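You operate a simulated robot arm through the tools that you are given. There is no shell and no other tool. Be economical: measure what you need, move in short steps, check, and stop when the job is done.

You are at the controls of a simulated two-armed robot. One attempt, no reset.

Task
Put the brass letter marked "D" from the chest top behind the cloth rolls on top of the blue pad and the brass letter marked "T" on the bench top right of the wooden press. Close the lining drawer. Close the tissue drawer. The order is free.

Only the result counts: the job must be done as asked and must still hold three seconds after the hand-in. Knocking over, shifting, dropping, spilling or breaking anything else fails it. Flat cloth is picked up by pressing the open fingertips on it (5 to 10 N) and closing them slowly along it; thin cloth reads only 2 to 8 mm in the jaws.

Robot
Two 6-joint arms with three-finger grippers on one trunk, on a base that drives. Base frame: it is fixed to the floor where the robot stands at the start and does not move with it; the origin is under the middle of the robot, x ahead of it, y to its left, z up; the surface under the hand at the start is at about z = 930. Readings come in mm, degrees, newtons and seconds.
The left shoulder is at the start at [40, 148, 1256], the right one opposite. With the tool pointing down near the work surface each hand reaches from about 580 to 600 mm from the robot's upright axis, wherever it stands, measured 20 degrees to its own side. Places, roughly: bench top right of the wooden press (29x17 cm) [1860, 2480, 900]; lining drawer [1200, -700, 600]; tissue drawer [1200, -800, 500]. Payload 2.69 kg a hand.
The TCP of each hand is the grasp point between the finger pads, 29 mm short of the fingertips. In the tool frame z runs along the fingers and y along their closing line. The gripper opens to 120 mm. The gripper's body begins 78 mm behind the TCP.
Orientation is that of the tool frame in the base frame, as [roll, pitch, yaw] about the fixed x, y, z axes, in that order (R = Rz(yaw) Ry(pitch) Rx(roll)). With the fingers straight down and closing along the base's y, the tool's x points along the base's -x, its y along +y and its z along -z.

Tools
- The arms move only by the tool step_arm. It takes "left_commands", "right_commands" or both (then of equal length, played together; a hand with none holds still); each is a list of rows, each an object (a shift or turn left out is 0, a gripper value left out holds the last) with "offset": the shift along the tool's x, y, z in mm, a list of three; "rotation": the turn, a rotation vector about the tool's x, y, z in rad, a list of three; "claw": the finger opening in mm, from 0 to 120. In form: [{"offset": [tx, ty, tz], "rotation": [wx, wy, wz], "claw": claw}, ...]. A call has 1 to 12 rows; each row is the pose to reach, as a shift and turn from the pose commanded when the call began, along the tool's axes at that moment. Each row takes 0.2 s and may step no farther than 50 mm and 8.6 degrees from the row before; otherwise, or with a gripper value out of range, the whole call is refused. A pose out of reach is approached as far as the arm can. The call stops where the force on the tool passes 40 N (or 10 N more than at its start, if that is more) or the arm is blocked; 0.2 s more then pass. The fingers move at their own pace and stop on an object; they squeeze with about 41 N. The grip force told is the motor's: it shows also when the fingers shut on nothing. Time passes only in rows, and 0.2 s behind the last, so rows that repeat a pose let the fingers close. The reply holds the time, the measured pose of the TCP, the force on the tool along the base axes, the opening and the grip force, in the units named above and with some noise, with the torque about the TCP (base axes, N m) and any sound that the robot's microphone picked up, and new pictures: "pictures" is both (left out), scene, wrist or none (wrist: the cameras of the hands that moved).
- Cameras (640 x 400 px; columns grow to the right, rows downward): "scene" is now at [100.1, 40.8, 1485.1]; the picture's right is [0.46, -0.89, 0.00], its down [-0.51, -0.27, -0.82] and it looks along [0.72, 0.38, -0.58] (base axes); focal length 266 px, centre (320, 200). "left" rides on the left gripper at [63, 0, -104] in its tool frame; the picture's right is [0.00, 1.00, 0.00], its down [-0.83, 0.00, -0.56] and it looks along [-0.56, 0.00, 0.83] (tool axes); focal length 275 px, centre (320, 200). "right" rides on the right gripper at [63, 0, -104] in its tool frame; the picture's right is [0.00, 1.00, 0.00], its down [-0.83, 0.00, -0.56] and it looks along [-0.56, 0.00, 0.83] (tool axes); focal length 275 px, centre (320, 200). There is no depth. A picture from a camera that has moved, and an enlarged one, comes with that camera's place and axes in the base frame and with its lens.
- lift_body(by): slides the trunk up (or, below 0, down) by that many mm; the arms and the scene camera ride with it, the base frame stays. It gives what a move gives, with no picture.
- roll_base(legs): drives the robot by 1 to 6 legs, each [ahead, turn to the left] in mm and degrees, along the robot's own axes; the way and the turn of a leg run together, so that a leg with both is an arc; at most 1500 mm and 180 degrees a leg. The arms and the cameras ride along, it lands a little off, and it stops where it bumps. It gives what a move gives, and a new picture of the scene camera.
- aim_head(pan, tilt): turns the head with the scene camera to pan (to the left, within 86 degrees either way) and tilt (down, from -29 to 69), counted from straight ahead of the robot. It gives what a move gives, and a new picture of the scene camera.
- zoom(camera, box): a new picture of the part [left, top, right, bottom] of that camera's present view, enlarged. The clock stands still meanwhile.
- hand_in(): hands the job in; it is judged then, once.

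Go step by step. Nothing tells you exact positions but the pictures and the camera data: compare them with the known pose of the tool, close in by small moves and look again before you grip or let go. The budget is 165 turns and 260 pictures, counting those below and the enlarged ones. Unless the task says otherwise, let go and move clear before handing in, and close with one line.

The tools are called by a JSON object that holds its "api" and its "payload". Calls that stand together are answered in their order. step_arm: Moves the arms, as the interface text tells. Its arguments: {"type":"object","properties":{"left_commands":{"type":"array","items":{"type":"object","properties":{"offset":{"type":"array","items":{"type":"number"}},"rotation":{"type":"array","items":{"type":"number"}},"claw":{"type":"number"}}}},"right_commands":{"type":"array","items":{"type":"object","properties":{"offset":{"type":"array","items":{"type":"number"}},"rotation":{"type":"array","items":{"type":"number"}},"claw":{"type":"number"}}}},"pictures":{"type":"string","enum":["both","scene","wrist","none"]}},"required":[]} The other tools are called the same way: lift_body (by) slides the trunk up or down; roll_base (legs) drives the base; aim_head (pan, tilt) turns the head that bears the scene camera; zoom (camera, box) takes an enlarged picture of a part of a camera's view; hand_in () hands the job in.

At the start:

```text
t: 0.0
left_tcp_pos: [381.3, 402.0, 1214.0]
left_ee_rot: [-180.0, 0.0, -180.0]
left_wrist_force: [-0.1, -0.3, 0.5]
left_ft_torque: [-0.01, -0.01, 0.0]
left_finger_gap: 120.2
left_grasp_force: 0.0
right_tcp_pos: [485.8, -9.0, 1245.6]
right_ee_rot: [179.9, 0.0, -179.9]
right_wrist_force: [-0.4, -1.1, 0.5]
right_ft_torque: [-0.01, 0.02, -0.03]
right_finger_gap: 119.9
right_grasp_force: 0.1
trunk travel left (down, up): [-383.0, 114.0]
robot x, y, heading: [3.2, -1.6, 0.1]
head pan, tilt: [27.7, 35.1]
```

scene: 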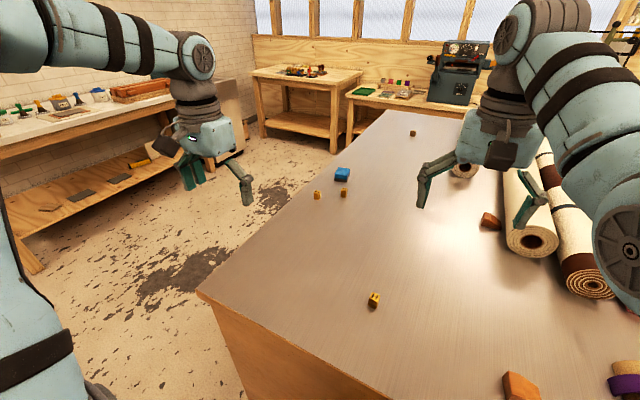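
right: 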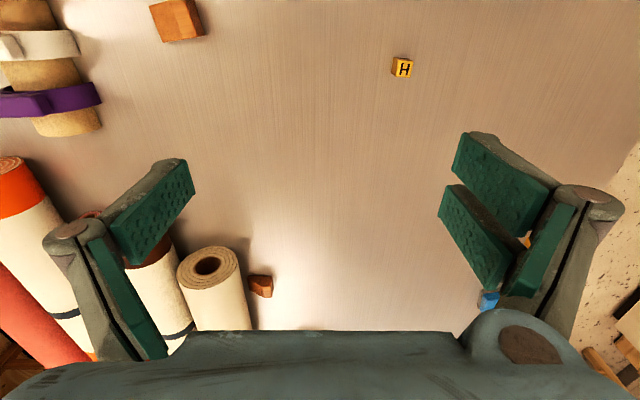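
left: 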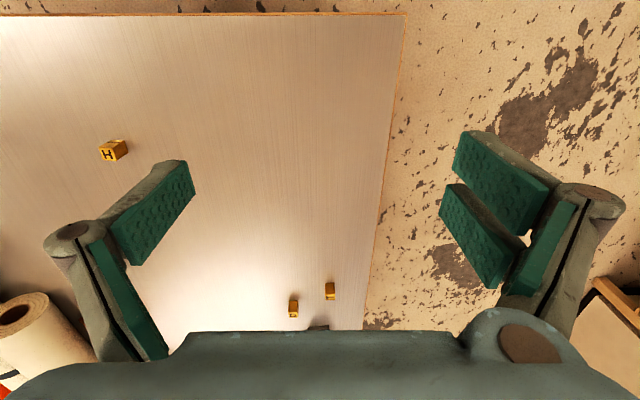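

I see the big table with several brass blocks, a blue block (possibly the pad), and cloth rolls to the right. I'll look around first to find the D, the T, the drawers and the press.

{"api": "zoom", "payload": {"camera": "scene", "box": [300, 100, 460, 200]}}

{"api": "aim_head", "payload": {"pan": -40, "tilt": 25}}

{"api": "aim_head", "payload": {"pan": 65, "tilt": 15}}

{"api": "aim_head", "payload": {"pan": 10, "tilt": 10}}

```text
4.00 times, centred on (380, 150) of scene
camera zoom: at [100.1, 40.8, 1485.1], right [0.46, -0.89, 0.0], down [-0.51, -0.27, -0.82], along [0.72, 0.38, -0.58], focal length 1062 px, centre (80, 400)
```

zoom: 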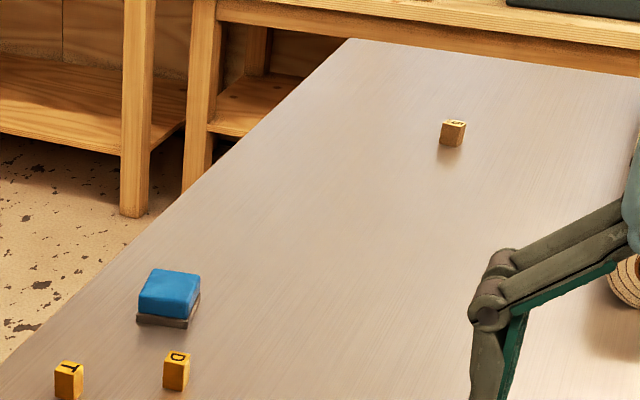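

```text
t: 1.4
left_tcp_pos: [380.9, 401.3, 1213.8]
left_ee_rot: [180.0, 0.0, 180.0]
left_wrist_force: [-0.7, 0.5, -0.7]
left_ft_torque: [0.01, -0.01, 0.0]
left_finger_gap: 119.9
left_grasp_force: 0.0
right_tcp_pos: [486.5, -9.0, 1245.3]
right_ee_rot: [179.9, 0.0, -180.0]
right_wrist_force: [-0.1, -1.1, -0.1]
right_ft_torque: [0.0, -0.02, -0.02]
right_finger_gap: 119.9
right_grasp_force: 0.0
trunk travel left (down, up): [-383.0, 114.0]
robot x, y, heading: [1.5, -0.2, 0.0]
head pan, tilt: [-40.0, 25.0]
camera scene: at [92.9, -59.2, 1501.1], right [-0.64, -0.77, 0.0], down [-0.32, 0.27, -0.91], along [0.69, -0.58, -0.42], focal length 266 px, centre (320, 200)
```

scene: 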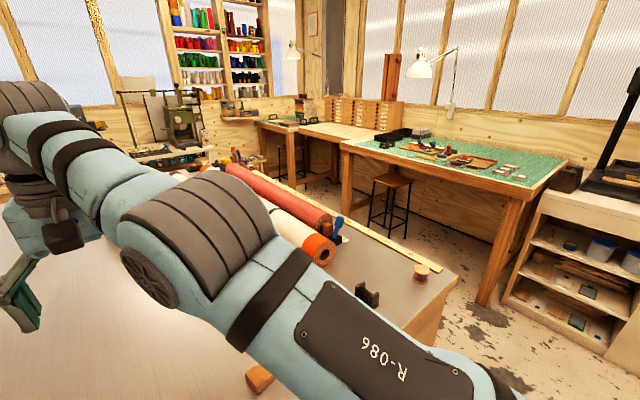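

```text
t: 3.2
left_tcp_pos: [380.7, 401.3, 1213.2]
left_ee_rot: [180.0, 0.0, 179.9]
left_wrist_force: [0.0, 0.8, 0.1]
left_ft_torque: [0.0, -0.01, 0.01]
left_finger_gap: 120.0
left_grasp_force: 0.0
right_tcp_pos: [486.1, -8.4, 1245.4]
right_ee_rot: [179.9, 0.0, 180.0]
right_wrist_force: [0.2, 0.6, 0.0]
right_ft_torque: [0.02, -0.03, 0.02]
right_finger_gap: 120.0
right_grasp_force: 0.1
trunk travel left (down, up): [-383.0, 114.0]
robot x, y, heading: [-2.6, -2.5, 0.0]
head pan, tilt: [65.0, 15.0]
camera scene: at [61.8, 84.6, 1517.3], right [0.91, -0.42, 0.0], down [-0.11, -0.23, -0.97], along [0.41, 0.88, -0.26], focal length 266 px, centre (320, 200)
```

scene: 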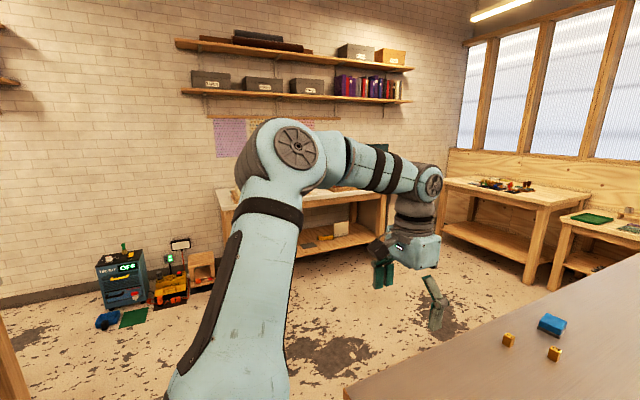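

```text
t: 4.5
left_tcp_pos: [381.7, 401.6, 1214.7]
left_ee_rot: [179.9, 0.0, 180.0]
left_wrist_force: [0.2, 0.9, 0.3]
left_ft_torque: [0.02, -0.03, 0.02]
left_finger_gap: 119.9
left_grasp_force: 0.0
right_tcp_pos: [485.7, -8.1, 1245.8]
right_ee_rot: [180.0, 0.0, -179.9]
right_wrist_force: [0.0, -0.2, 0.7]
right_ft_torque: [0.01, 0.0, 0.01]
right_finger_gap: 120.1
right_grasp_force: 0.0
trunk travel left (down, up): [-383.0, 114.0]
robot x, y, heading: [2.9, 1.4, 0.1]
head pan, tilt: [10.0, 10.0]
camera scene: at [113.8, 16.2, 1525.5], right [0.17, -0.98, 0.0], down [-0.17, -0.03, -0.98], along [0.97, 0.17, -0.17], focal length 266 px, centre (320, 200)
```

scene: 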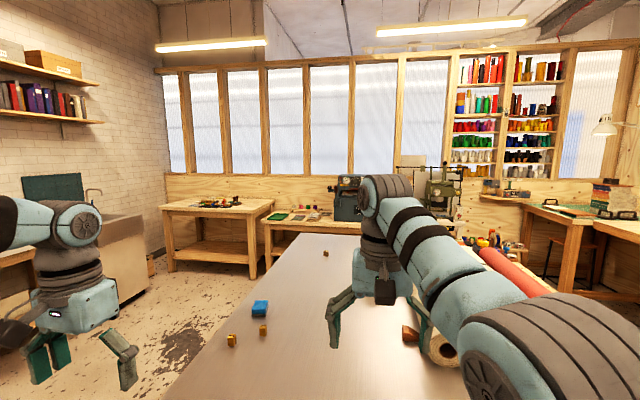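

The table I'm at is the chest (x 320–1940, y −813–490). A "D" and a "T" or "I" stand near the blue pad, but the wanted D is behind the cloth rolls. I'll back off, go round to the right side, and look at the rolls and drawers.

{"api": "roll_base", "payload": {"legs": [[-150, 0], [0, -90], [1300, 0]]}}

{"api": "aim_head", "payload": {"pan": 75, "tilt": 25}}

```text
t: 15.8
left_tcp_pos: [251.8, -1701.8, 1215.2]
left_ee_rot: [-180.0, 0.1, 89.9]
left_wrist_force: [-0.9, 0.6, 0.2]
left_ft_torque: [-0.01, -0.02, 0.03]
left_finger_gap: 119.9
left_grasp_force: 0.1
right_tcp_pos: [-158.7, -1806.5, 1245.9]
right_ee_rot: [180.0, -0.1, 89.9]
right_wrist_force: [0.0, -0.1, 0.3]
right_ft_torque: [-0.03, 0.0, 0.01]
right_finger_gap: 120.0
right_grasp_force: 0.0
trunk travel left (down, up): [-383.0, 114.0]
robot x, y, heading: [-152.7, -1322.5, -89.9]
head pan, tilt: [10.0, 10.0]
camera scene: at [-130.5, -1431.3, 1525.6], right [-0.99, -0.17, 0.0], down [-0.03, 0.17, -0.98], along [0.17, -0.97, -0.17], focal length 266 px, centre (320, 200)
```

scene: 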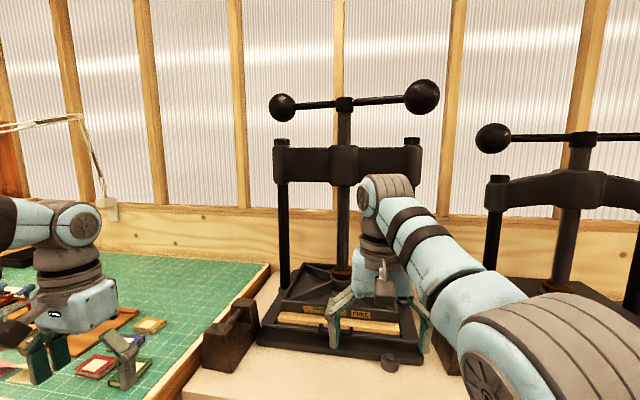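

```text
t: 17.2
left_tcp_pos: [250.9, -1702.8, 1214.0]
left_ee_rot: [-180.0, 0.0, 89.9]
left_wrist_force: [-0.5, 0.0, -0.1]
left_ft_torque: [0.02, 0.0, 0.01]
left_finger_gap: 120.0
left_grasp_force: 0.0
right_tcp_pos: [-158.7, -1805.9, 1246.4]
right_ee_rot: [180.0, -0.1, 89.8]
right_wrist_force: [0.5, 0.4, 0.0]
right_ft_torque: [-0.02, -0.03, 0.0]
right_finger_gap: 120.0
right_grasp_force: 0.0
trunk travel left (down, up): [-383.0, 114.0]
robot x, y, heading: [-149.8, -1317.8, -90.5]
head pan, tilt: [75.0, 25.0]
camera scene: at [-57.4, -1365.0, 1501.1], right [-0.26, -0.96, 0.0], down [-0.41, 0.11, -0.91], along [0.87, -0.24, -0.42], focal length 266 px, centre (320, 200)
```

scene: 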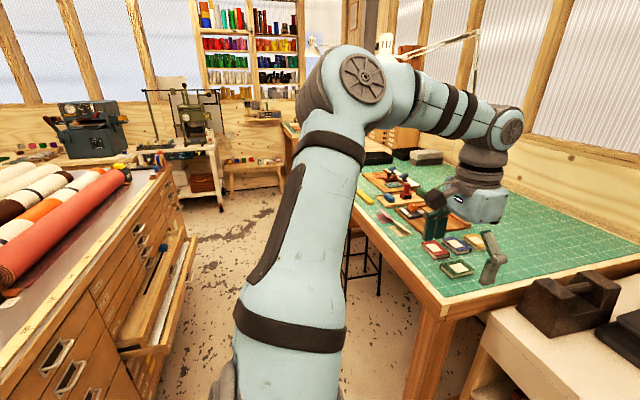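

Two drawers stand open on the chest's −y face. I'll turn to face along the aisle and look closely at the drawers and the rolls.

{"api": "roll_base", "payload": {"legs": [[0, 90]]}}

{"api": "aim_head", "payload": {"pan": 35, "tilt": 30}}

```text
t: 21.5
left_tcp_pos: [228.2, -915.4, 1213.8]
left_ee_rot: [-179.9, -0.1, -179.3]
left_wrist_force: [-0.8, -0.1, 0.3]
left_ft_torque: [-0.03, -0.04, 0.01]
left_finger_gap: 120.1
left_grasp_force: 0.0
right_tcp_pos: [338.8, -1322.7, 1245.2]
right_ee_rot: [-179.9, -0.1, -179.3]
right_wrist_force: [0.0, -1.2, 0.8]
right_ft_torque: [0.04, -0.03, -0.02]
right_finger_gap: 120.3
right_grasp_force: 0.0
trunk travel left (down, up): [-383.0, 114.0]
robot x, y, heading: [-145.6, -1321.1, 0.9]
head pan, tilt: [75.0, 25.0]
camera scene: at [-103.3, -1231.0, 1501.1], right [0.97, -0.25, 0.0], down [-0.1, -0.41, -0.91], along [0.22, 0.88, -0.42], focal length 266 px, centre (320, 200)
```

scene: 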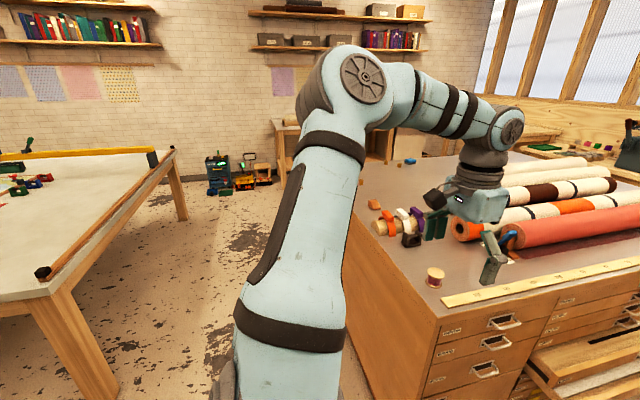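

```text
t: 22.5
left_tcp_pos: [229.3, -913.3, 1214.1]
left_ee_rot: [-180.0, 0.0, -179.3]
left_wrist_force: [-0.1, 0.3, 0.8]
left_ft_torque: [0.0, 0.01, 0.03]
left_finger_gap: 120.1
left_grasp_force: 0.1
right_tcp_pos: [338.3, -1323.2, 1245.8]
right_ee_rot: [179.9, 0.1, -179.3]
right_wrist_force: [-0.1, 0.2, 0.6]
right_ft_torque: [0.03, 0.04, -0.01]
right_finger_gap: 120.1
right_grasp_force: 0.0
trunk travel left (down, up): [-383.0, 114.0]
robot x, y, heading: [-147.2, -1323.8, 0.9]
head pan, tilt: [35.0, 30.0]
camera scene: at [-52.9, -1267.0, 1493.1], right [0.58, -0.81, 0.0], down [-0.41, -0.29, -0.87], along [0.7, 0.51, -0.5], focal length 266 px, centre (320, 200)
```

scene: 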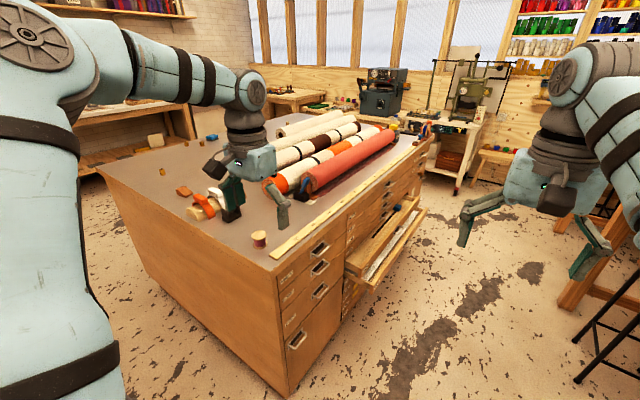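

The chest's front is its drawer face (−y), so "behind the cloth rolls" should be the side by the blue pad, where I saw the D. Now I'll look closely at the drawers.

{"api": "zoom", "payload": {"camera": "scene", "box": [260, 180, 452, 300]}}

{"api": "zoom", "payload": {"camera": "scene", "box": [150, 100, 342, 220]}}

```text
3.33 times, centred on (356, 240) of scene
camera zoom: at [-52.9, -1267.0, 1493.1], right [0.58, -0.81, 0.0], down [-0.41, -0.29, -0.87], along [0.7, 0.51, -0.5], focal length 885 px, centre (200, 67)
```

zoom: 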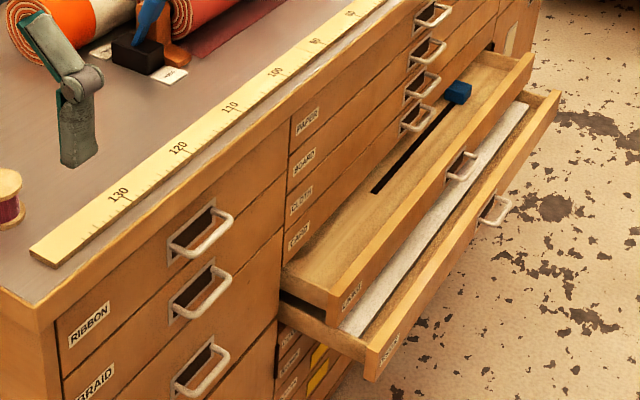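

```text
3.33 times, centred on (246, 160) of scene
camera zoom: at [-52.9, -1267.0, 1493.1], right [0.58, -0.81, 0.0], down [-0.41, -0.29, -0.87], along [0.7, 0.51, -0.5], focal length 885 px, centre (567, 333)
```

zoom: 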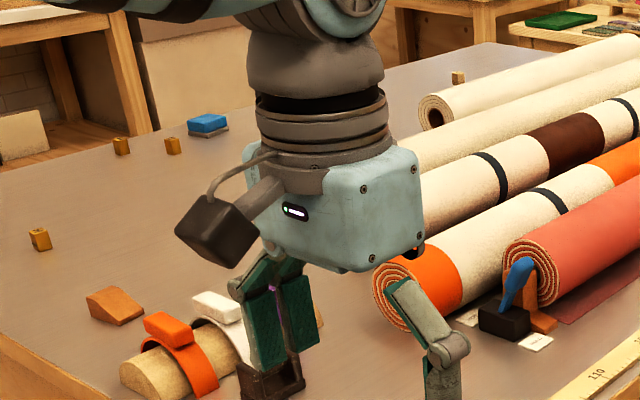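

Two open drawers stick out about 100–150 mm, centred near x=1200. I'll drive into the aisle in front of them, at about (1200, −1520), facing the chest.

{"api": "roll_base", "payload": {"legs": [[0, -9.3], [1360, 0], [0, 98.4]]}}

{"api": "aim_head", "payload": {"pan": 0, "tilt": 50}}

```text
t: 34.2
left_tcp_pos: [827.9, -1135.8, 1215.6]
left_ee_rot: [-179.9, 0.0, -92.7]
left_wrist_force: [0.1, -1.0, 0.7]
left_ft_torque: [0.01, 0.0, 0.01]
left_finger_gap: 120.0
left_grasp_force: 0.0
right_tcp_pos: [1241.5, -1050.5, 1246.0]
right_ee_rot: [180.0, 0.0, -92.7]
right_wrist_force: [-1.2, 0.0, -0.2]
right_ft_torque: [0.0, -0.01, 0.01]
right_finger_gap: 119.7
right_grasp_force: 0.1
trunk travel left (down, up): [-383.0, 114.0]
robot x, y, heading: [1210.5, -1535.2, 87.3]
head pan, tilt: [35.0, 30.0]
camera scene: at [1163.9, -1439.6, 1493.1], right [0.85, 0.53, 0.0], down [0.27, -0.42, -0.87], along [-0.46, 0.73, -0.5], focal length 266 px, centre (320, 200)
```

scene: 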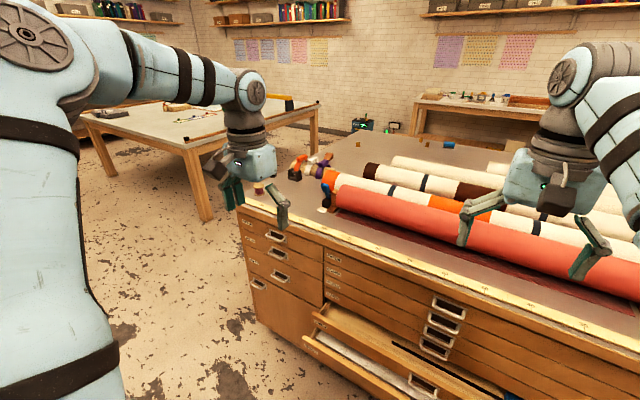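

```text
t: 35.2
left_tcp_pos: [827.0, -1136.1, 1214.6]
left_ee_rot: [180.0, 0.0, -92.7]
left_wrist_force: [0.1, 0.2, -0.1]
left_ft_torque: [0.0, 0.01, 0.02]
left_finger_gap: 120.0
left_grasp_force: 0.2
right_tcp_pos: [1240.1, -1050.8, 1246.0]
right_ee_rot: [180.0, 0.0, -92.7]
right_wrist_force: [-0.6, 0.3, -0.2]
right_ft_torque: [-0.03, 0.0, 0.03]
right_finger_gap: 119.8
right_grasp_force: 0.1
trunk travel left (down, up): [-383.0, 114.0]
robot x, y, heading: [1204.1, -1533.0, 87.5]
head pan, tilt: [0.0, 50.0]
camera scene: at [1215.4, -1439.3, 1463.7], right [1.0, -0.05, 0.0], down [-0.04, -0.77, -0.64], along [0.03, 0.64, -0.77], focal length 266 px, centre (320, 200)
```

scene: 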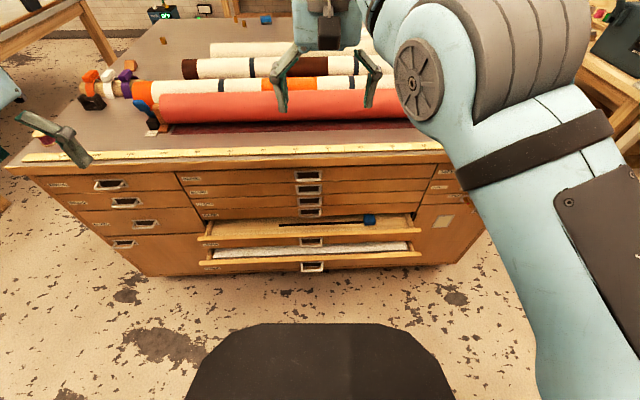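

{"api": "zoom", "payload": {"camera": "scene", "box": [180, 160, 340, 280]}}

{"api": "zoom", "payload": {"camera": "scene", "box": [300, 180, 460, 280]}}

```text
3.33 times, centred on (260, 220) of scene
camera zoom: at [1215.4, -1439.3, 1463.7], right [1.0, -0.05, 0.0], down [-0.04, -0.77, -0.64], along [0.03, 0.64, -0.77], focal length 885 px, centre (520, 133)
```

zoom: 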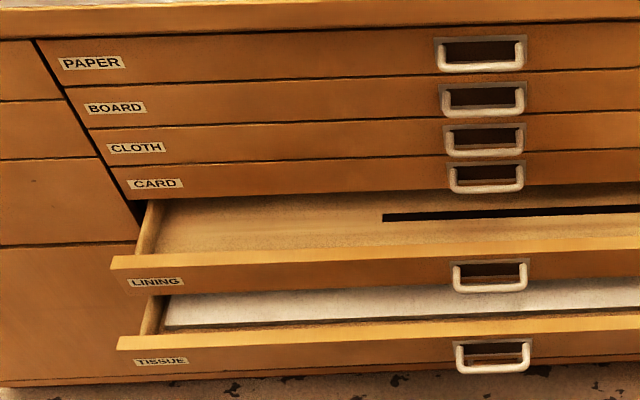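

```text
4.00 times, centred on (380, 230) of scene
camera zoom: at [1215.4, -1439.3, 1463.7], right [1.0, -0.05, 0.0], down [-0.04, -0.77, -0.64], along [0.03, 0.64, -0.77], focal length 1062 px, centre (80, 80)
```

zoom: 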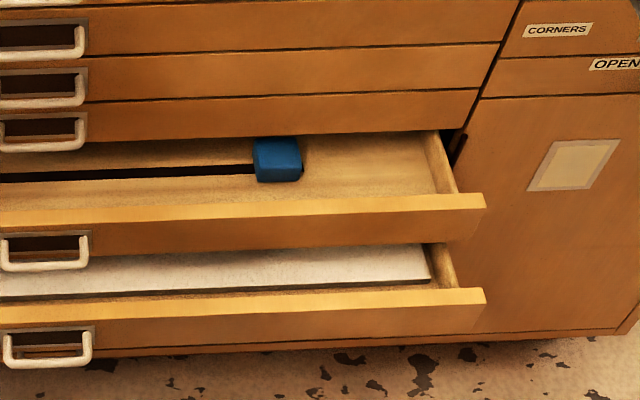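

The open drawers are LINING (upper, with a T-shaped tool with a blue head inside) and TISSUE (lower). I'll lower the trunk and check whether the blue head clears the drawer opening.

{"api": "lift_body", "payload": {"by": -380}}

{"api": "aim_head", "payload": {"pan": 0, "tilt": 40}}

{"api": "zoom", "payload": {"camera": "scene", "box": [280, 150, 440, 250]}}

```text
t: 38.8
left_tcp_pos: [826.1, -1136.6, 834.6]
left_ee_rot: [-180.0, 0.0, -92.6]
left_wrist_force: [-0.1, -0.8, 0.5]
left_ft_torque: [0.0, 0.0, -0.03]
left_finger_gap: 120.0
left_grasp_force: 0.1
right_tcp_pos: [1241.2, -1050.7, 866.2]
right_ee_rot: [-180.0, -0.1, -92.6]
right_wrist_force: [0.1, -1.0, 0.1]
right_ft_torque: [0.0, -0.01, -0.01]
right_finger_gap: 119.9
right_grasp_force: 0.1
trunk travel left (down, up): [-3.0, 494.0]
robot x, y, heading: [1210.8, -1535.6, 87.0]
head pan, tilt: [0.0, 50.0]
```

```text
t: 39.6
left_tcp_pos: [826.4, -1136.4, 834.9]
left_ee_rot: [-180.0, 0.0, -92.7]
left_wrist_force: [-0.2, 0.9, 0.5]
left_ft_torque: [-0.01, 0.0, 0.02]
left_finger_gap: 119.9
left_grasp_force: 0.0
right_tcp_pos: [1240.0, -1050.9, 868.2]
right_ee_rot: [180.0, -0.1, -92.7]
right_wrist_force: [0.0, 0.6, 0.1]
right_ft_torque: [-0.02, 0.0, -0.02]
right_finger_gap: 120.2
right_grasp_force: 0.1
trunk travel left (down, up): [-3.0, 494.0]
robot x, y, heading: [1210.5, -1533.8, 87.1]
head pan, tilt: [0.0, 40.0]
camera scene: at [1216.0, -1431.4, 1098.9], right [1.0, -0.05, 0.0], down [-0.03, -0.64, -0.77], along [0.04, 0.76, -0.64], focal length 266 px, centre (320, 200)
```

scene: 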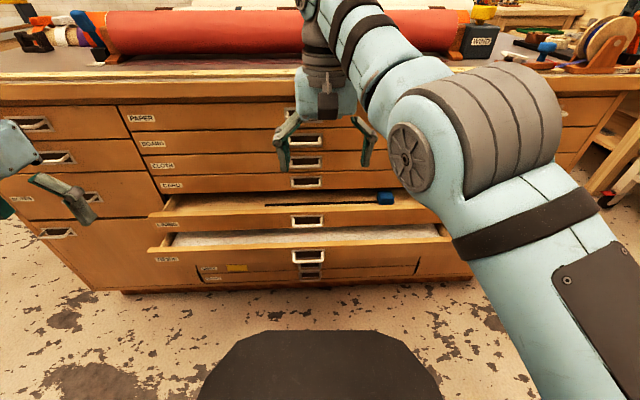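

```text
4.00 times, centred on (360, 200) of scene
camera zoom: at [1216.0, -1431.4, 1098.9], right [1.0, -0.05, 0.0], down [-0.03, -0.64, -0.77], along [0.04, 0.76, -0.64], focal length 1062 px, centre (160, 200)
```

zoom: 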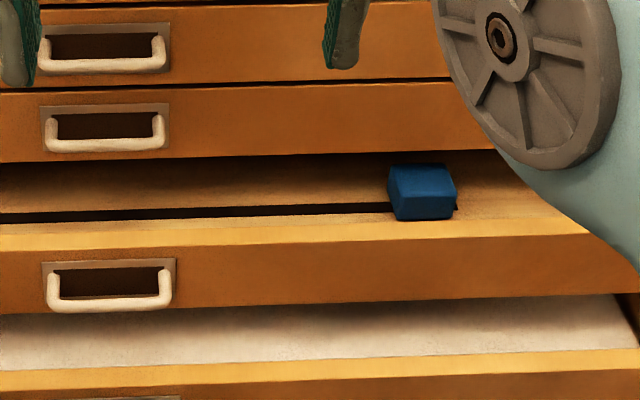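

The tool in the lining drawer lies below the rim, so the drawer should close. I'll close both grippers, tilt the fingers forward, and bring them in front of the lining drawer face on either side of its handle.

{"api": "step_arm", "payload": {"left_commands": [{"offset": [-15, -29, 28], "rotation": [0, -0.14, 0], "claw": 0}, {"offset": [-30, -58, 56], "rotation": [0, -0.28, 0], "claw": 0}, {"offset": [-44, -87, 84], "rotation": [0, -0.42, 0], "claw": 0}, {"offset": [-59, -116, 111], "rotation": [0, -0.56, 0], "claw": 0}, {"offset": [-74, -145, 139], "rotation": [0, -0.7, 0], "claw": 0}, {"offset": [-88, -175, 167], "rotation": [0, -0.84, 0], "claw": 0}, {"offset": [-103, -204, 195], "rotation": [0, -0.98, 0], "claw": 0}, {"offset": [-103, -204, 195], "rotation": [0, -1.1, 0], "claw": 0}], "right_commands": [{"offset": [0, -25, 32], "rotation": [0, -0.14, 0], "claw": 0}, {"offset": [1, -50, 65], "rotation": [0, -0.28, 0], "claw": 0}, {"offset": [2, -75, 97], "rotation": [0, -0.42, 0], "claw": 0}, {"offset": [2, -100, 130], "rotation": [0, -0.56, 0], "claw": 0}, {"offset": [3, -125, 162], "rotation": [0, -0.7, 0], "claw": 0}, {"offset": [3, -150, 195], "rotation": [0, -0.84, 0], "claw": 0}, {"offset": [4, -175, 227], "rotation": [0, -0.98, 0], "claw": 0}, {"offset": [4, -175, 227], "rotation": [0, -1.1, 0], "claw": 0}], "pictures": "scene"}}

```text
t: 40.6
left_tcp_pos: [925.0, -1097.6, 717.0]
left_ee_rot: [-178.6, 29.7, -89.3]
left_wrist_force: [-0.1, 1.4, 0.0]
left_ft_torque: [-0.02, 0.04, 0.03]
left_finger_gap: 0.1
left_grasp_force: 28.8
left hand out of reach, approached as far as the arm can: row 3, 4, 5
right_tcp_pos: [1274.8, -896.3, 819.2]
right_ee_rot: [179.6, 30.6, -93.0]
right_wrist_force: [-0.4, 0.2, -0.2]
right_ft_torque: [0.0, 0.0, 0.0]
right_finger_gap: 0.0
right_grasp_force: 28.5
right hand out of reach, approached as far as the arm can: row 1, 2, 3, 4, 5
trunk travel left (down, up): [-3.0, 494.0]
robot x, y, heading: [1203.7, -1534.0, 87.2]
head pan, tilt: [0.0, 40.0]
stopped in row 5 (right hand): the force on the tool passed its limit at 59 N (the readings are from after the stop); the commanded pose is now the measured one
camera scene: at [1217.8, -1427.0, 1098.6], right [1.0, -0.05, 0.0], down [-0.03, -0.65, -0.76], along [0.04, 0.76, -0.65], focal length 266 px, centre (320, 200)
```

scene: 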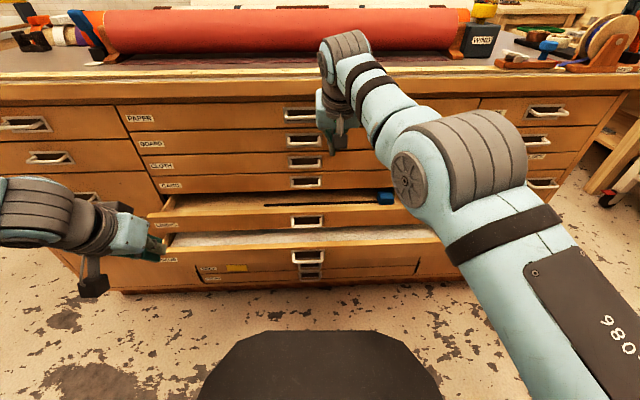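

The right hand touched the chest face because the steep tilt at that spot was out of reach. I'll draw it straight back and set it upright again, then do the pushing with the left hand at a 30° tilt.

{"api": "step_arm", "payload": {"right_commands": [{"offset": [26, 0, -15]}, {"offset": [52, 0, -31]}, {"offset": [78, 0, -46], "rotation": [0, 0.13, 0]}, {"offset": [104, 0, -61], "rotation": [0, 0.26, 0]}, {"offset": [121, 0, -72], "rotation": [0, 0.39, 0]}, {"offset": [130, 0, -77], "rotation": [0, 0.53, 0]}], "pictures": "scene"}}

```text
t: 42.0
left_tcp_pos: [924.4, -1099.8, 719.2]
left_ee_rot: [-178.4, 29.9, -89.2]
left_wrist_force: [0.2, -1.2, -0.7]
left_ft_torque: [0.0, -0.04, 0.01]
left_finger_gap: 0.2
left_grasp_force: 28.6
right_tcp_pos: [1257.5, -1027.8, 827.6]
right_ee_rot: [179.8, 0.3, -92.7]
right_wrist_force: [0.4, -0.1, -0.5]
right_ft_torque: [0.0, -0.04, -0.02]
right_finger_gap: 0.3
right_grasp_force: 28.4
right hand out of reach, approached as far as the arm can: row 1, 2, 3, 4, 5, 6
trunk travel left (down, up): [-3.0, 494.0]
robot x, y, heading: [1207.4, -1537.4, 87.4]
head pan, tilt: [0.0, 40.0]
camera scene: at [1216.2, -1430.8, 1099.0], right [1.0, -0.05, 0.0], down [-0.03, -0.64, -0.77], along [0.04, 0.76, -0.64], focal length 266 px, centre (320, 200)
```

scene: 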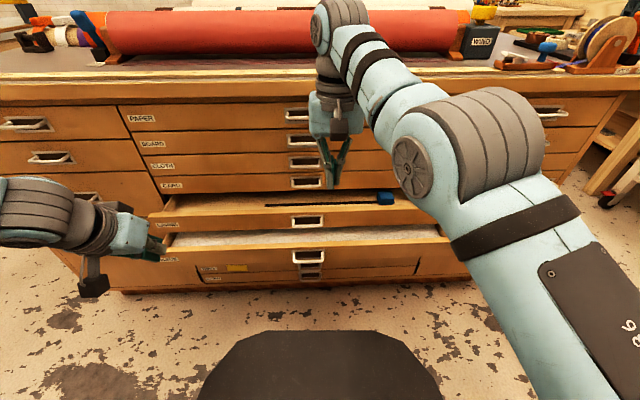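

The right hand is clear. Now I'll bring the left hand down to the lining drawer's height and in front of its face.

{"api": "step_arm", "payload": {"left_commands": [{"offset": [14, -25, 24]}, {"offset": [27, -50, 47]}, {"offset": [41, -75, 71]}, {"offset": [55, -100, 95]}, {"offset": [21, -120, 115]}, {"offset": [-14, -120, 136]}], "pictures": "both"}}

```text
t: 43.4
left_tcp_pos: [915.3, -1090.2, 618.5]
left_ee_rot: [-178.2, 30.0, -89.1]
left_wrist_force: [-0.4, 0.5, 0.1]
left_ft_torque: [-0.01, -0.01, -0.01]
left_finger_gap: 0.0
left_grasp_force: 28.0
left hand out of reach, approached as far as the arm can: row 1, 2, 3, 4, 5, 6
right_tcp_pos: [1257.4, -1025.9, 826.8]
right_ee_rot: [179.9, 0.4, -92.8]
right_wrist_force: [0.2, 0.7, 1.1]
right_ft_torque: [-0.01, -0.04, 0.0]
right_finger_gap: 0.1
right_grasp_force: 28.4
trunk travel left (down, up): [-3.0, 494.0]
robot x, y, heading: [1209.9, -1539.3, 87.1]
head pan, tilt: [0.0, 40.0]
camera scene: at [1215.8, -1430.6, 1098.9], right [1.0, -0.05, 0.0], down [-0.03, -0.64, -0.77], along [0.04, 0.76, -0.64], focal length 266 px, centre (320, 200)
camera left: at [912.2, -1197.3, 677.5], right [-1.0, 0.0, -0.02], down [-0.02, 0.44, 0.9], along [0.01, 0.9, -0.44], focal length 275 px, centre (320, 200)
```

scene: 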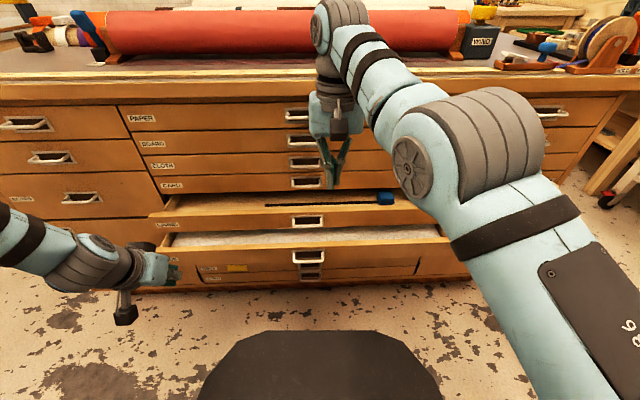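
left: 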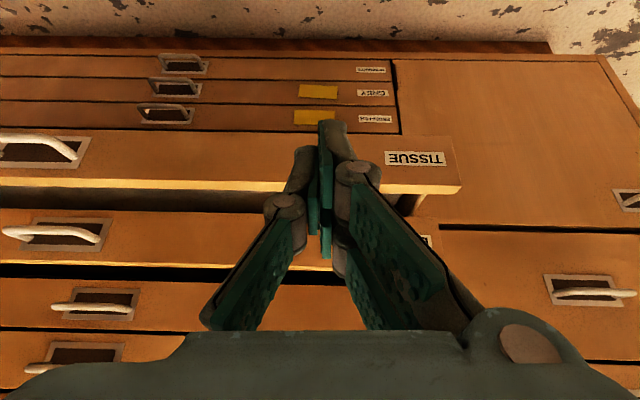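

The left hand can't come inward at this short distance. Moving it forward and inward together should let it reach the face at about y=−900, z=545–610.

{"api": "step_arm", "payload": {"left_commands": [{"offset": [-32, -25, 19]}, {"offset": [-65, -50, 38]}, {"offset": [-98, -75, 57]}, {"offset": [-130, -100, 76]}], "pictures": "both"}}

```text
t: 44.4
left_tcp_pos: [890.8, -1046.9, 637.4]
left_ee_rot: [-178.2, 30.0, -89.3]
left_wrist_force: [0.3, -0.1, 1.3]
left_ft_torque: [-0.01, -0.01, -0.04]
left_finger_gap: 0.0
left_grasp_force: 28.0
left hand out of reach, approached as far as the arm can: row 1, 2, 3, 4
right_tcp_pos: [1258.6, -1025.9, 827.3]
right_ee_rot: [179.7, 0.5, -92.6]
right_wrist_force: [-0.7, 0.5, -0.6]
right_ft_torque: [0.0, -0.02, 0.02]
right_finger_gap: 0.4
right_grasp_force: 28.0
trunk travel left (down, up): [-3.0, 494.0]
robot x, y, heading: [1206.7, -1537.1, 87.4]
head pan, tilt: [0.0, 40.0]
camera scene: at [1216.1, -1431.1, 1099.0], right [1.0, -0.05, 0.0], down [-0.03, -0.64, -0.77], along [0.04, 0.77, -0.64], focal length 266 px, centre (320, 200)
camera left: at [887.7, -1154.4, 695.9], right [-1.0, 0.0, -0.02], down [-0.02, 0.44, 0.9], along [0.01, 0.9, -0.44], focal length 275 px, centre (320, 200)
```

scene: 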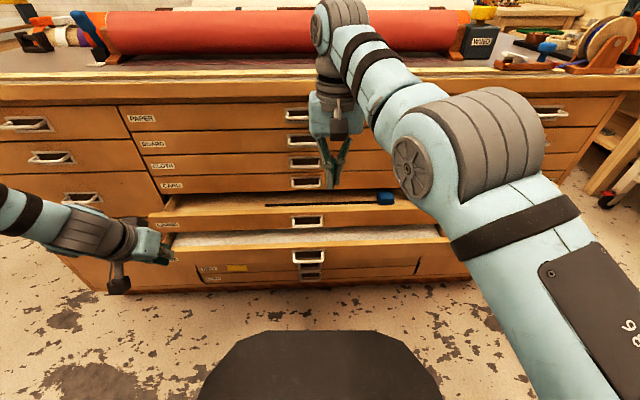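
left: 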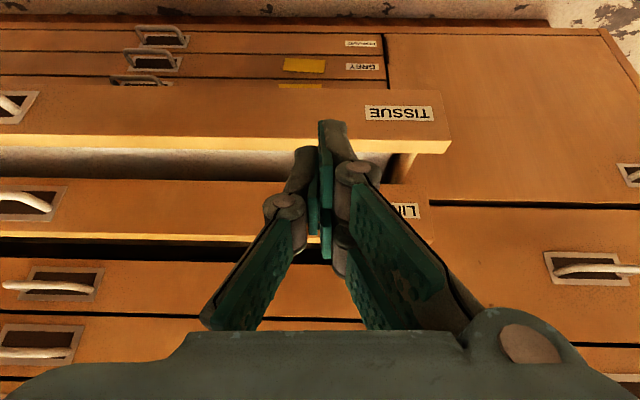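

The left arm seems limited in a way I don't know yet. I'll probe with small single moves to learn which directions and tilts it can reach.

{"api": "step_arm", "payload": {"left_commands": [{"offset": [0, -40, 0]}], "pictures": "none"}}

{"api": "step_arm", "payload": {"left_commands": [{"offset": [0, 0, 0], "rotation": [0, -0.14, 0]}], "pictures": "none"}}

{"api": "step_arm", "payload": {"left_commands": [{"offset": [-43, 0, 25]}], "pictures": "none"}}

{"api": "step_arm", "payload": {"left_commands": [{"offset": [25, 0, 40]}], "pictures": "none"}}

```text
t: 44.8
left_tcp_pos: [899.1, -1058.3, 639.6]
left_ee_rot: [-178.3, 29.9, -89.3]
left_wrist_force: [-0.8, -0.5, -0.1]
left_ft_torque: [-0.04, 0.01, -0.01]
left_finger_gap: 0.0
left_grasp_force: 28.5
left hand out of reach, approached as far as the arm can: row 1
right_tcp_pos: [1258.5, -1027.1, 829.0]
right_ee_rot: [179.7, 0.4, -92.8]
right_wrist_force: [-0.3, -0.3, 0.7]
right_ft_torque: [-0.03, 0.05, 0.04]
right_finger_gap: 0.0
right_grasp_force: 28.7
trunk travel left (down, up): [-3.0, 494.0]
robot x, y, heading: [1212.5, -1539.5, 86.9]
head pan, tilt: [0.0, 40.0]
```

```text
t: 45.2
left_tcp_pos: [896.5, -1058.3, 639.0]
left_ee_rot: [-178.1, 37.9, -88.8]
left_wrist_force: [-0.5, 0.4, 0.5]
left_ft_torque: [0.02, -0.03, 0.02]
left_finger_gap: 0.0
left_grasp_force: 28.0
right_tcp_pos: [1257.6, -1026.5, 826.8]
right_ee_rot: [179.9, 0.3, -92.6]
right_wrist_force: [-0.7, 0.4, 0.9]
right_ft_torque: [0.01, 0.0, 0.01]
right_finger_gap: 0.0
right_grasp_force: 28.3
trunk travel left (down, up): [-3.0, 494.0]
robot x, y, heading: [1213.0, -1533.9, 87.3]
head pan, tilt: [0.0, 40.0]
```

```text
t: 45.6
left_tcp_pos: [885.3, -1016.6, 645.9]
left_ee_rot: [-178.0, 38.0, -88.9]
left_wrist_force: [0.5, -0.6, -0.2]
left_ft_torque: [0.02, 0.0, -0.01]
left_finger_gap: 0.0
left_grasp_force: 28.4
left hand out of reach, approached as far as the arm can: row 1
right_tcp_pos: [1257.7, -1024.8, 826.6]
right_ee_rot: [179.6, 0.3, -92.6]
right_wrist_force: [-0.5, 0.7, 0.3]
right_ft_torque: [0.0, -0.01, 0.01]
right_finger_gap: 0.1
right_grasp_force: 28.7
trunk travel left (down, up): [-3.0, 494.0]
robot x, y, heading: [1210.9, -1534.3, 87.2]
head pan, tilt: [0.0, 40.0]
```

```text
t: 46.0
left_tcp_pos: [877.1, -1015.2, 599.7]
left_ee_rot: [-178.1, 37.9, -88.8]
left_wrist_force: [-0.4, 0.9, -0.4]
left_ft_torque: [0.02, -0.02, -0.04]
left_finger_gap: 0.1
left_grasp_force: 28.9
left hand out of reach, approached as far as the arm can: row 1
right_tcp_pos: [1255.9, -1025.7, 826.5]
right_ee_rot: [179.7, 0.4, -92.7]
right_wrist_force: [0.6, 0.2, -0.1]
right_ft_torque: [-0.01, -0.02, -0.01]
right_finger_gap: 0.0
right_grasp_force: 28.4
trunk travel left (down, up): [-3.0, 494.0]
robot x, y, heading: [1208.3, -1536.8, 87.4]
head pan, tilt: [0.0, 40.0]
```

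More forward tilt helps, and the hand at x≈877 is still in front of the lining drawer's face. I'll push by driving the base, after swinging the right hand back and out to the side.

{"api": "step_arm", "payload": {"right_commands": [{"offset": [15, -45, 0]}, {"offset": [30, -90, 0]}, {"offset": [45, -135, 0]}, {"offset": [60, -180, 0]}, {"offset": [75, -225, 0]}, {"offset": [90, -270, 0]}, {"offset": [105, -315, 0]}, {"offset": [120, -350, 0]}], "pictures": "none"}}

{"api": "step_arm", "payload": {"left_commands": [{"offset": [0, 0, 0], "rotation": [0, -0.14, 0]}], "pictures": "both"}}

```text
t: 47.8
left_tcp_pos: [879.0, -1017.6, 602.7]
left_ee_rot: [-178.2, 38.0, -88.9]
left_wrist_force: [-0.4, -0.6, -0.3]
left_ft_torque: [0.01, 0.0, 0.01]
left_finger_gap: 0.1
left_grasp_force: 28.4
right_tcp_pos: [1593.4, -1041.0, 856.7]
right_ee_rot: [179.7, 0.4, -92.7]
right_wrist_force: [-0.3, 0.5, 0.2]
right_ft_torque: [0.04, -0.01, 0.03]
right_finger_gap: 0.0
right_grasp_force: 28.1
right hand out of reach, approached as far as the arm can: row 1, 2, 3, 4, 5, 6, 7, 8
trunk travel left (down, up): [-3.0, 494.0]
robot x, y, heading: [1209.4, -1536.1, 87.5]
head pan, tilt: [0.0, 40.0]
```

```text
t: 48.2
left_tcp_pos: [878.2, -1016.5, 601.5]
left_ee_rot: [-177.9, 46.1, -88.5]
left_wrist_force: [0.2, -0.3, 0.5]
left_ft_torque: [0.02, 0.02, 0.01]
left_finger_gap: 0.0
left_grasp_force: 28.4
right_tcp_pos: [1593.2, -1039.3, 857.5]
right_ee_rot: [179.7, 0.4, -92.7]
right_wrist_force: [0.0, -0.4, 0.2]
right_ft_torque: [-0.02, -0.01, -0.02]
right_finger_gap: 0.1
right_grasp_force: 28.2
trunk travel left (down, up): [-3.0, 494.0]
robot x, y, heading: [1205.7, -1537.2, 87.4]
head pan, tilt: [0.0, 40.0]
camera scene: at [1215.9, -1431.0, 1099.0], right [1.0, -0.05, 0.0], down [-0.03, -0.64, -0.77], along [0.04, 0.77, -0.64], focal length 266 px, centre (320, 200)
camera left: at [875.1, -1137.0, 628.5], right [-1.0, 0.0, -0.02], down [-0.02, 0.18, 0.98], along [0.01, 0.98, -0.18], focal length 275 px, centre (320, 200)
```

scene: 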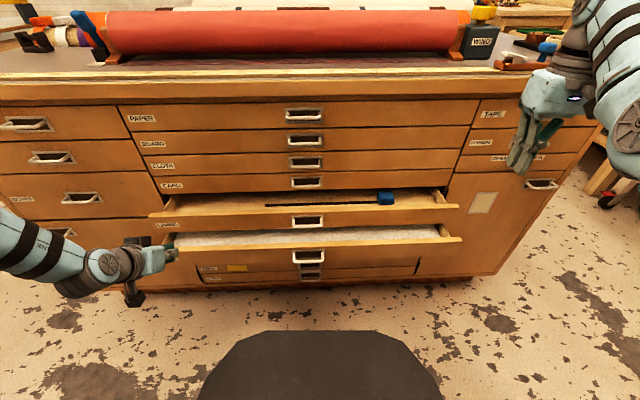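
left: 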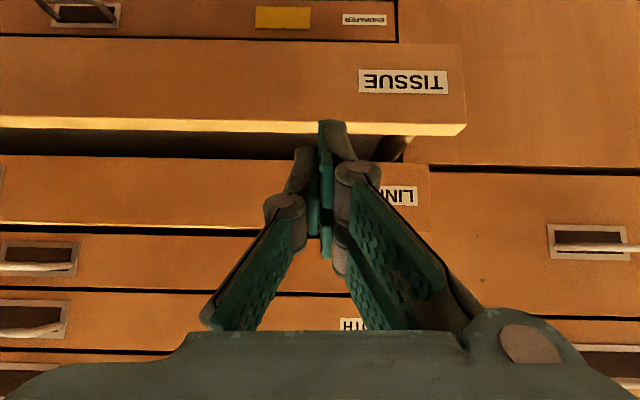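

The left finger is lined up with the lining face. I'll raise the right hand above the chest-top level so driving ahead is safe.

{"api": "step_arm", "payload": {"right_commands": [{"offset": [0, 0, -45]}, {"offset": [0, 0, -90]}, {"offset": [0, 0, -135]}, {"offset": [0, 0, -180]}], "pictures": "none"}}

{"api": "roll_base", "payload": {"legs": [[90, 0]]}}

{"api": "zoom", "payload": {"camera": "left", "box": [0, 0, 640, 400]}}

```text
t: 49.2
left_tcp_pos: [877.7, -1017.4, 601.4]
left_ee_rot: [-178.0, 46.0, -88.4]
left_wrist_force: [-0.2, -0.1, 1.1]
left_ft_torque: [0.01, 0.01, 0.01]
left_finger_gap: 0.0
left_grasp_force: 28.8
right_tcp_pos: [1589.6, -1046.8, 876.8]
right_ee_rot: [179.6, 0.6, -92.7]
right_wrist_force: [0.0, -0.1, 0.2]
right_ft_torque: [-0.01, 0.03, -0.03]
right_finger_gap: 0.0
right_grasp_force: 29.1
right hand out of reach, approached as far as the arm can: row 1, 2, 3, 4
trunk travel left (down, up): [-3.0, 494.0]
robot x, y, heading: [1210.8, -1534.8, 87.4]
head pan, tilt: [0.0, 40.0]
```

```text
t: 50.3
left_tcp_pos: [882.3, -928.9, 601.0]
left_ee_rot: [-177.9, 46.0, -88.7]
left_wrist_force: [0.0, -0.3, 0.5]
left_ft_torque: [-0.01, -0.02, -0.01]
left_finger_gap: 0.0
left_grasp_force: 27.9
right_tcp_pos: [1593.5, -959.8, 876.6]
right_ee_rot: [179.7, 0.6, -92.9]
right_wrist_force: [0.5, 0.7, 0.6]
right_ft_torque: [-0.02, 0.02, 0.02]
right_finger_gap: 0.0
right_grasp_force: 28.1
trunk travel left (down, up): [-3.0, 494.0]
robot x, y, heading: [1213.3, -1446.6, 87.3]
head pan, tilt: [0.0, 40.0]
camera scene: at [1220.5, -1342.2, 1098.9], right [1.0, -0.05, 0.0], down [-0.03, -0.64, -0.77], along [0.04, 0.76, -0.64], focal length 266 px, centre (320, 200)
```

scene: 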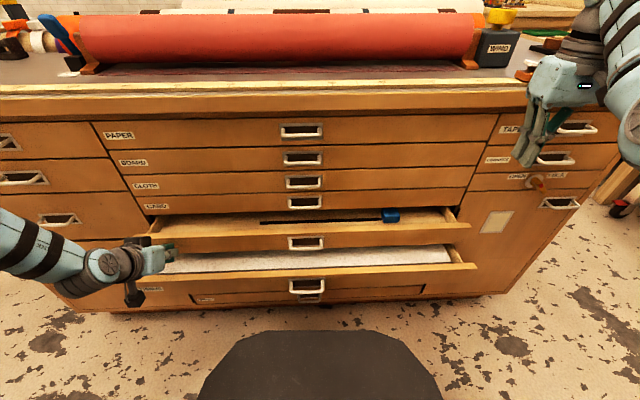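

```text
1.00 times, centred on (320, 200) of left (not enlarged: the box is as wide or as high as the picture)
camera zoom: at [879.7, -1048.3, 628.3], right [-1.0, 0.0, -0.02], down [-0.02, 0.18, 0.98], along [0.01, 0.98, -0.18], focal length 275 px, centre (320, 200)
```

zoom: 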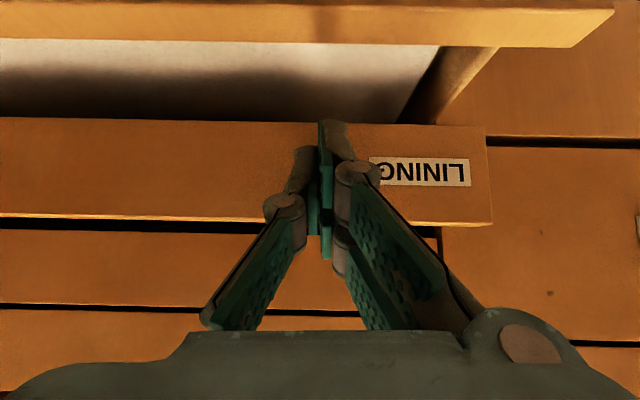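

The left finger is about 10 mm short of the lining face. Tilting the right hand pulls its wrist away from the chest; then I'll drive on, gently.

{"api": "step_arm", "payload": {"right_commands": [{"offset": [0, 0, 0], "rotation": [0, -0.14, 0]}, {"offset": [10, 0, 0], "rotation": [0, -0.28, 0]}, {"offset": [20, 0, 0], "rotation": [0, -0.42, 0]}, {"offset": [30, 0, 0], "rotation": [0, -0.56, 0]}, {"offset": [40, 0, 0], "rotation": [0, -0.7, 0]}], "pictures": "none"}}

{"api": "roll_base", "payload": {"legs": [[40, 0]]}}

{"api": "zoom", "payload": {"camera": "left", "box": [0, 0, 640, 400]}}

```text
t: 51.5
left_tcp_pos: [881.3, -928.7, 601.5]
left_ee_rot: [-178.0, 46.1, -88.6]
left_wrist_force: [1.9, 0.0, 0.0]
left_ft_torque: [-0.01, -0.01, 0.03]
left_finger_gap: 0.0
left_grasp_force: 28.7
right_tcp_pos: [1631.5, -890.3, 925.3]
right_ee_rot: [179.5, 26.7, -92.9]
right_wrist_force: [0.1, -0.5, 0.1]
right_ft_torque: [0.0, 0.02, 0.01]
right_finger_gap: 0.0
right_grasp_force: 28.7
right hand out of reach, approached as far as the arm can: row 1, 2, 3, 4, 5
trunk travel left (down, up): [-3.0, 494.0]
robot x, y, heading: [1215.3, -1446.4, 87.4]
head pan, tilt: [0.0, 40.0]
```

```text
t: 52.5
left_tcp_pos: [883.9, -892.5, 601.1]
left_ee_rot: [-177.9, 46.0, -88.7]
left_wrist_force: [0.1, -0.1, 0.2]
left_ft_torque: [0.02, 0.0, 0.01]
left_finger_gap: 0.0
left_grasp_force: 28.8
right_tcp_pos: [1634.8, -856.8, 924.7]
right_ee_rot: [179.4, 25.8, -93.0]
right_wrist_force: [0.3, -0.4, -1.1]
right_ft_torque: [-0.01, 0.02, -0.04]
right_finger_gap: 0.1
right_grasp_force: 28.6
trunk travel left (down, up): [-3.0, 494.0]
robot x, y, heading: [1214.6, -1409.1, 87.3]
head pan, tilt: [0.0, 40.0]
stopped in leg 1: the force on the tool passed its limit at 70 N (the readings are from after the stop); the commanded pose is now the measured one
camera scene: at [1222.1, -1306.1, 1099.0], right [1.0, -0.05, 0.0], down [-0.03, -0.64, -0.77], along [0.04, 0.76, -0.64], focal length 266 px, centre (320, 200)
```

scene: 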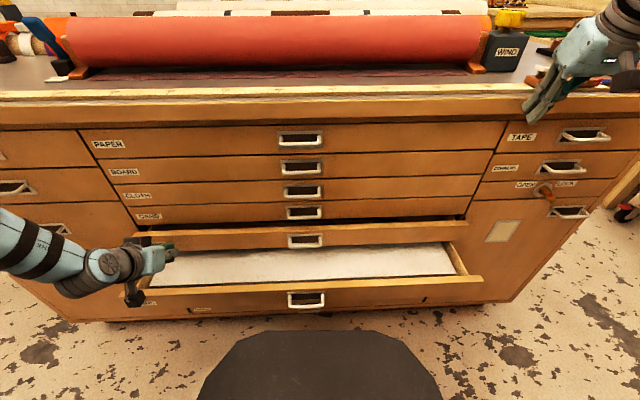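

```text
1.00 times, centred on (320, 200) of left (not enlarged: the box is as wide or as high as the picture)
camera zoom: at [881.9, -1011.3, 628.5], right [-1.0, 0.01, -0.02], down [-0.02, 0.18, 0.98], along [0.01, 0.98, -0.18], focal length 275 px, centre (320, 200)
```

zoom: 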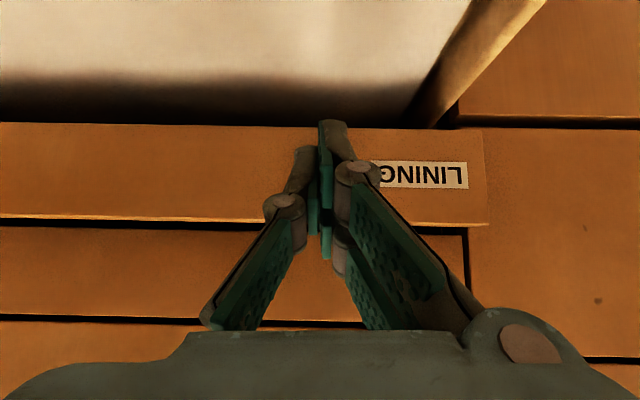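

The lining drawer has gone most of the way in, but the right hand is close to the chest edge. I'll pull the right hand back first.

{"api": "step_arm", "payload": {"right_commands": [{"offset": [30, 0, -10], "rotation": [0, 0.1, 0]}, {"offset": [60, 0, 0], "rotation": [0, 0.24, 0]}, {"offset": [85, 10, 10], "rotation": [0, 0.36, 0]}, {"offset": [110, 20, 30], "rotation": [0, 0.45, 0]}], "pictures": "none"}}

{"api": "step_arm", "payload": {"left_commands": [{"offset": [-13, 0, 14]}, {"offset": [-26, 0, 28]}], "pictures": "both"}}

```text
t: 53.5
left_tcp_pos: [884.2, -892.3, 601.8]
left_ee_rot: [-177.9, 46.0, -88.7]
left_wrist_force: [0.3, 0.0, 0.1]
left_ft_torque: [0.03, 0.02, 0.01]
left_finger_gap: 0.1
left_grasp_force: 28.6
right_tcp_pos: [1615.8, -924.8, 857.5]
right_ee_rot: [179.4, -0.2, -92.8]
right_wrist_force: [0.3, -0.7, 0.5]
right_ft_torque: [-0.02, 0.01, -0.02]
right_finger_gap: 0.0
right_grasp_force: 28.4
right hand out of reach, approached as far as the arm can: row 1, 2, 3, 4
trunk travel left (down, up): [-3.0, 494.0]
robot x, y, heading: [1216.9, -1408.5, 87.3]
head pan, tilt: [0.0, 40.0]
```

```text
t: 54.1
left_tcp_pos: [873.5, -861.2, 603.4]
left_ee_rot: [-178.0, 46.0, -88.6]
left_wrist_force: [0.1, -0.7, -0.7]
left_ft_torque: [-0.01, -0.01, -0.01]
left_finger_gap: 0.3
left_grasp_force: 28.7
left hand out of reach, approached as far as the arm can: row 2
right_tcp_pos: [1617.0, -926.4, 857.7]
right_ee_rot: [179.4, 0.0, -92.7]
right_wrist_force: [0.5, 0.6, 0.1]
right_ft_torque: [-0.04, -0.02, -0.02]
right_finger_gap: 0.0
right_grasp_force: 29.4
trunk travel left (down, up): [-3.0, 494.0]
robot x, y, heading: [1218.0, -1410.7, 87.3]
head pan, tilt: [0.0, 40.0]
camera scene: at [1222.0, -1306.2, 1099.0], right [1.0, -0.05, 0.0], down [-0.03, -0.64, -0.77], along [0.04, 0.76, -0.64], focal length 266 px, centre (320, 200)
camera left: at [871.3, -980.9, 631.1], right [-1.0, 0.01, -0.02], down [-0.02, 0.18, 0.98], along [0.01, 0.98, -0.18], focal length 275 px, centre (320, 200)
```

scene: 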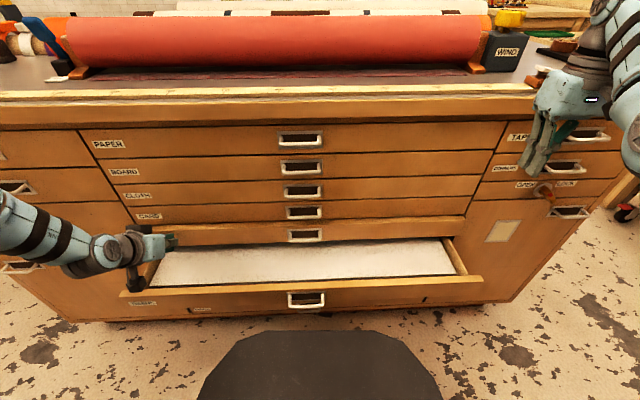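
left: 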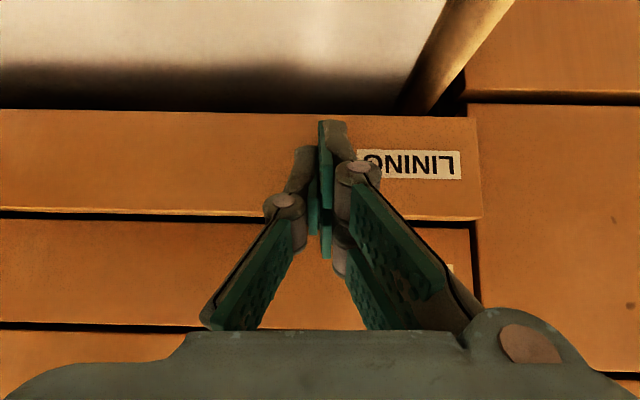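

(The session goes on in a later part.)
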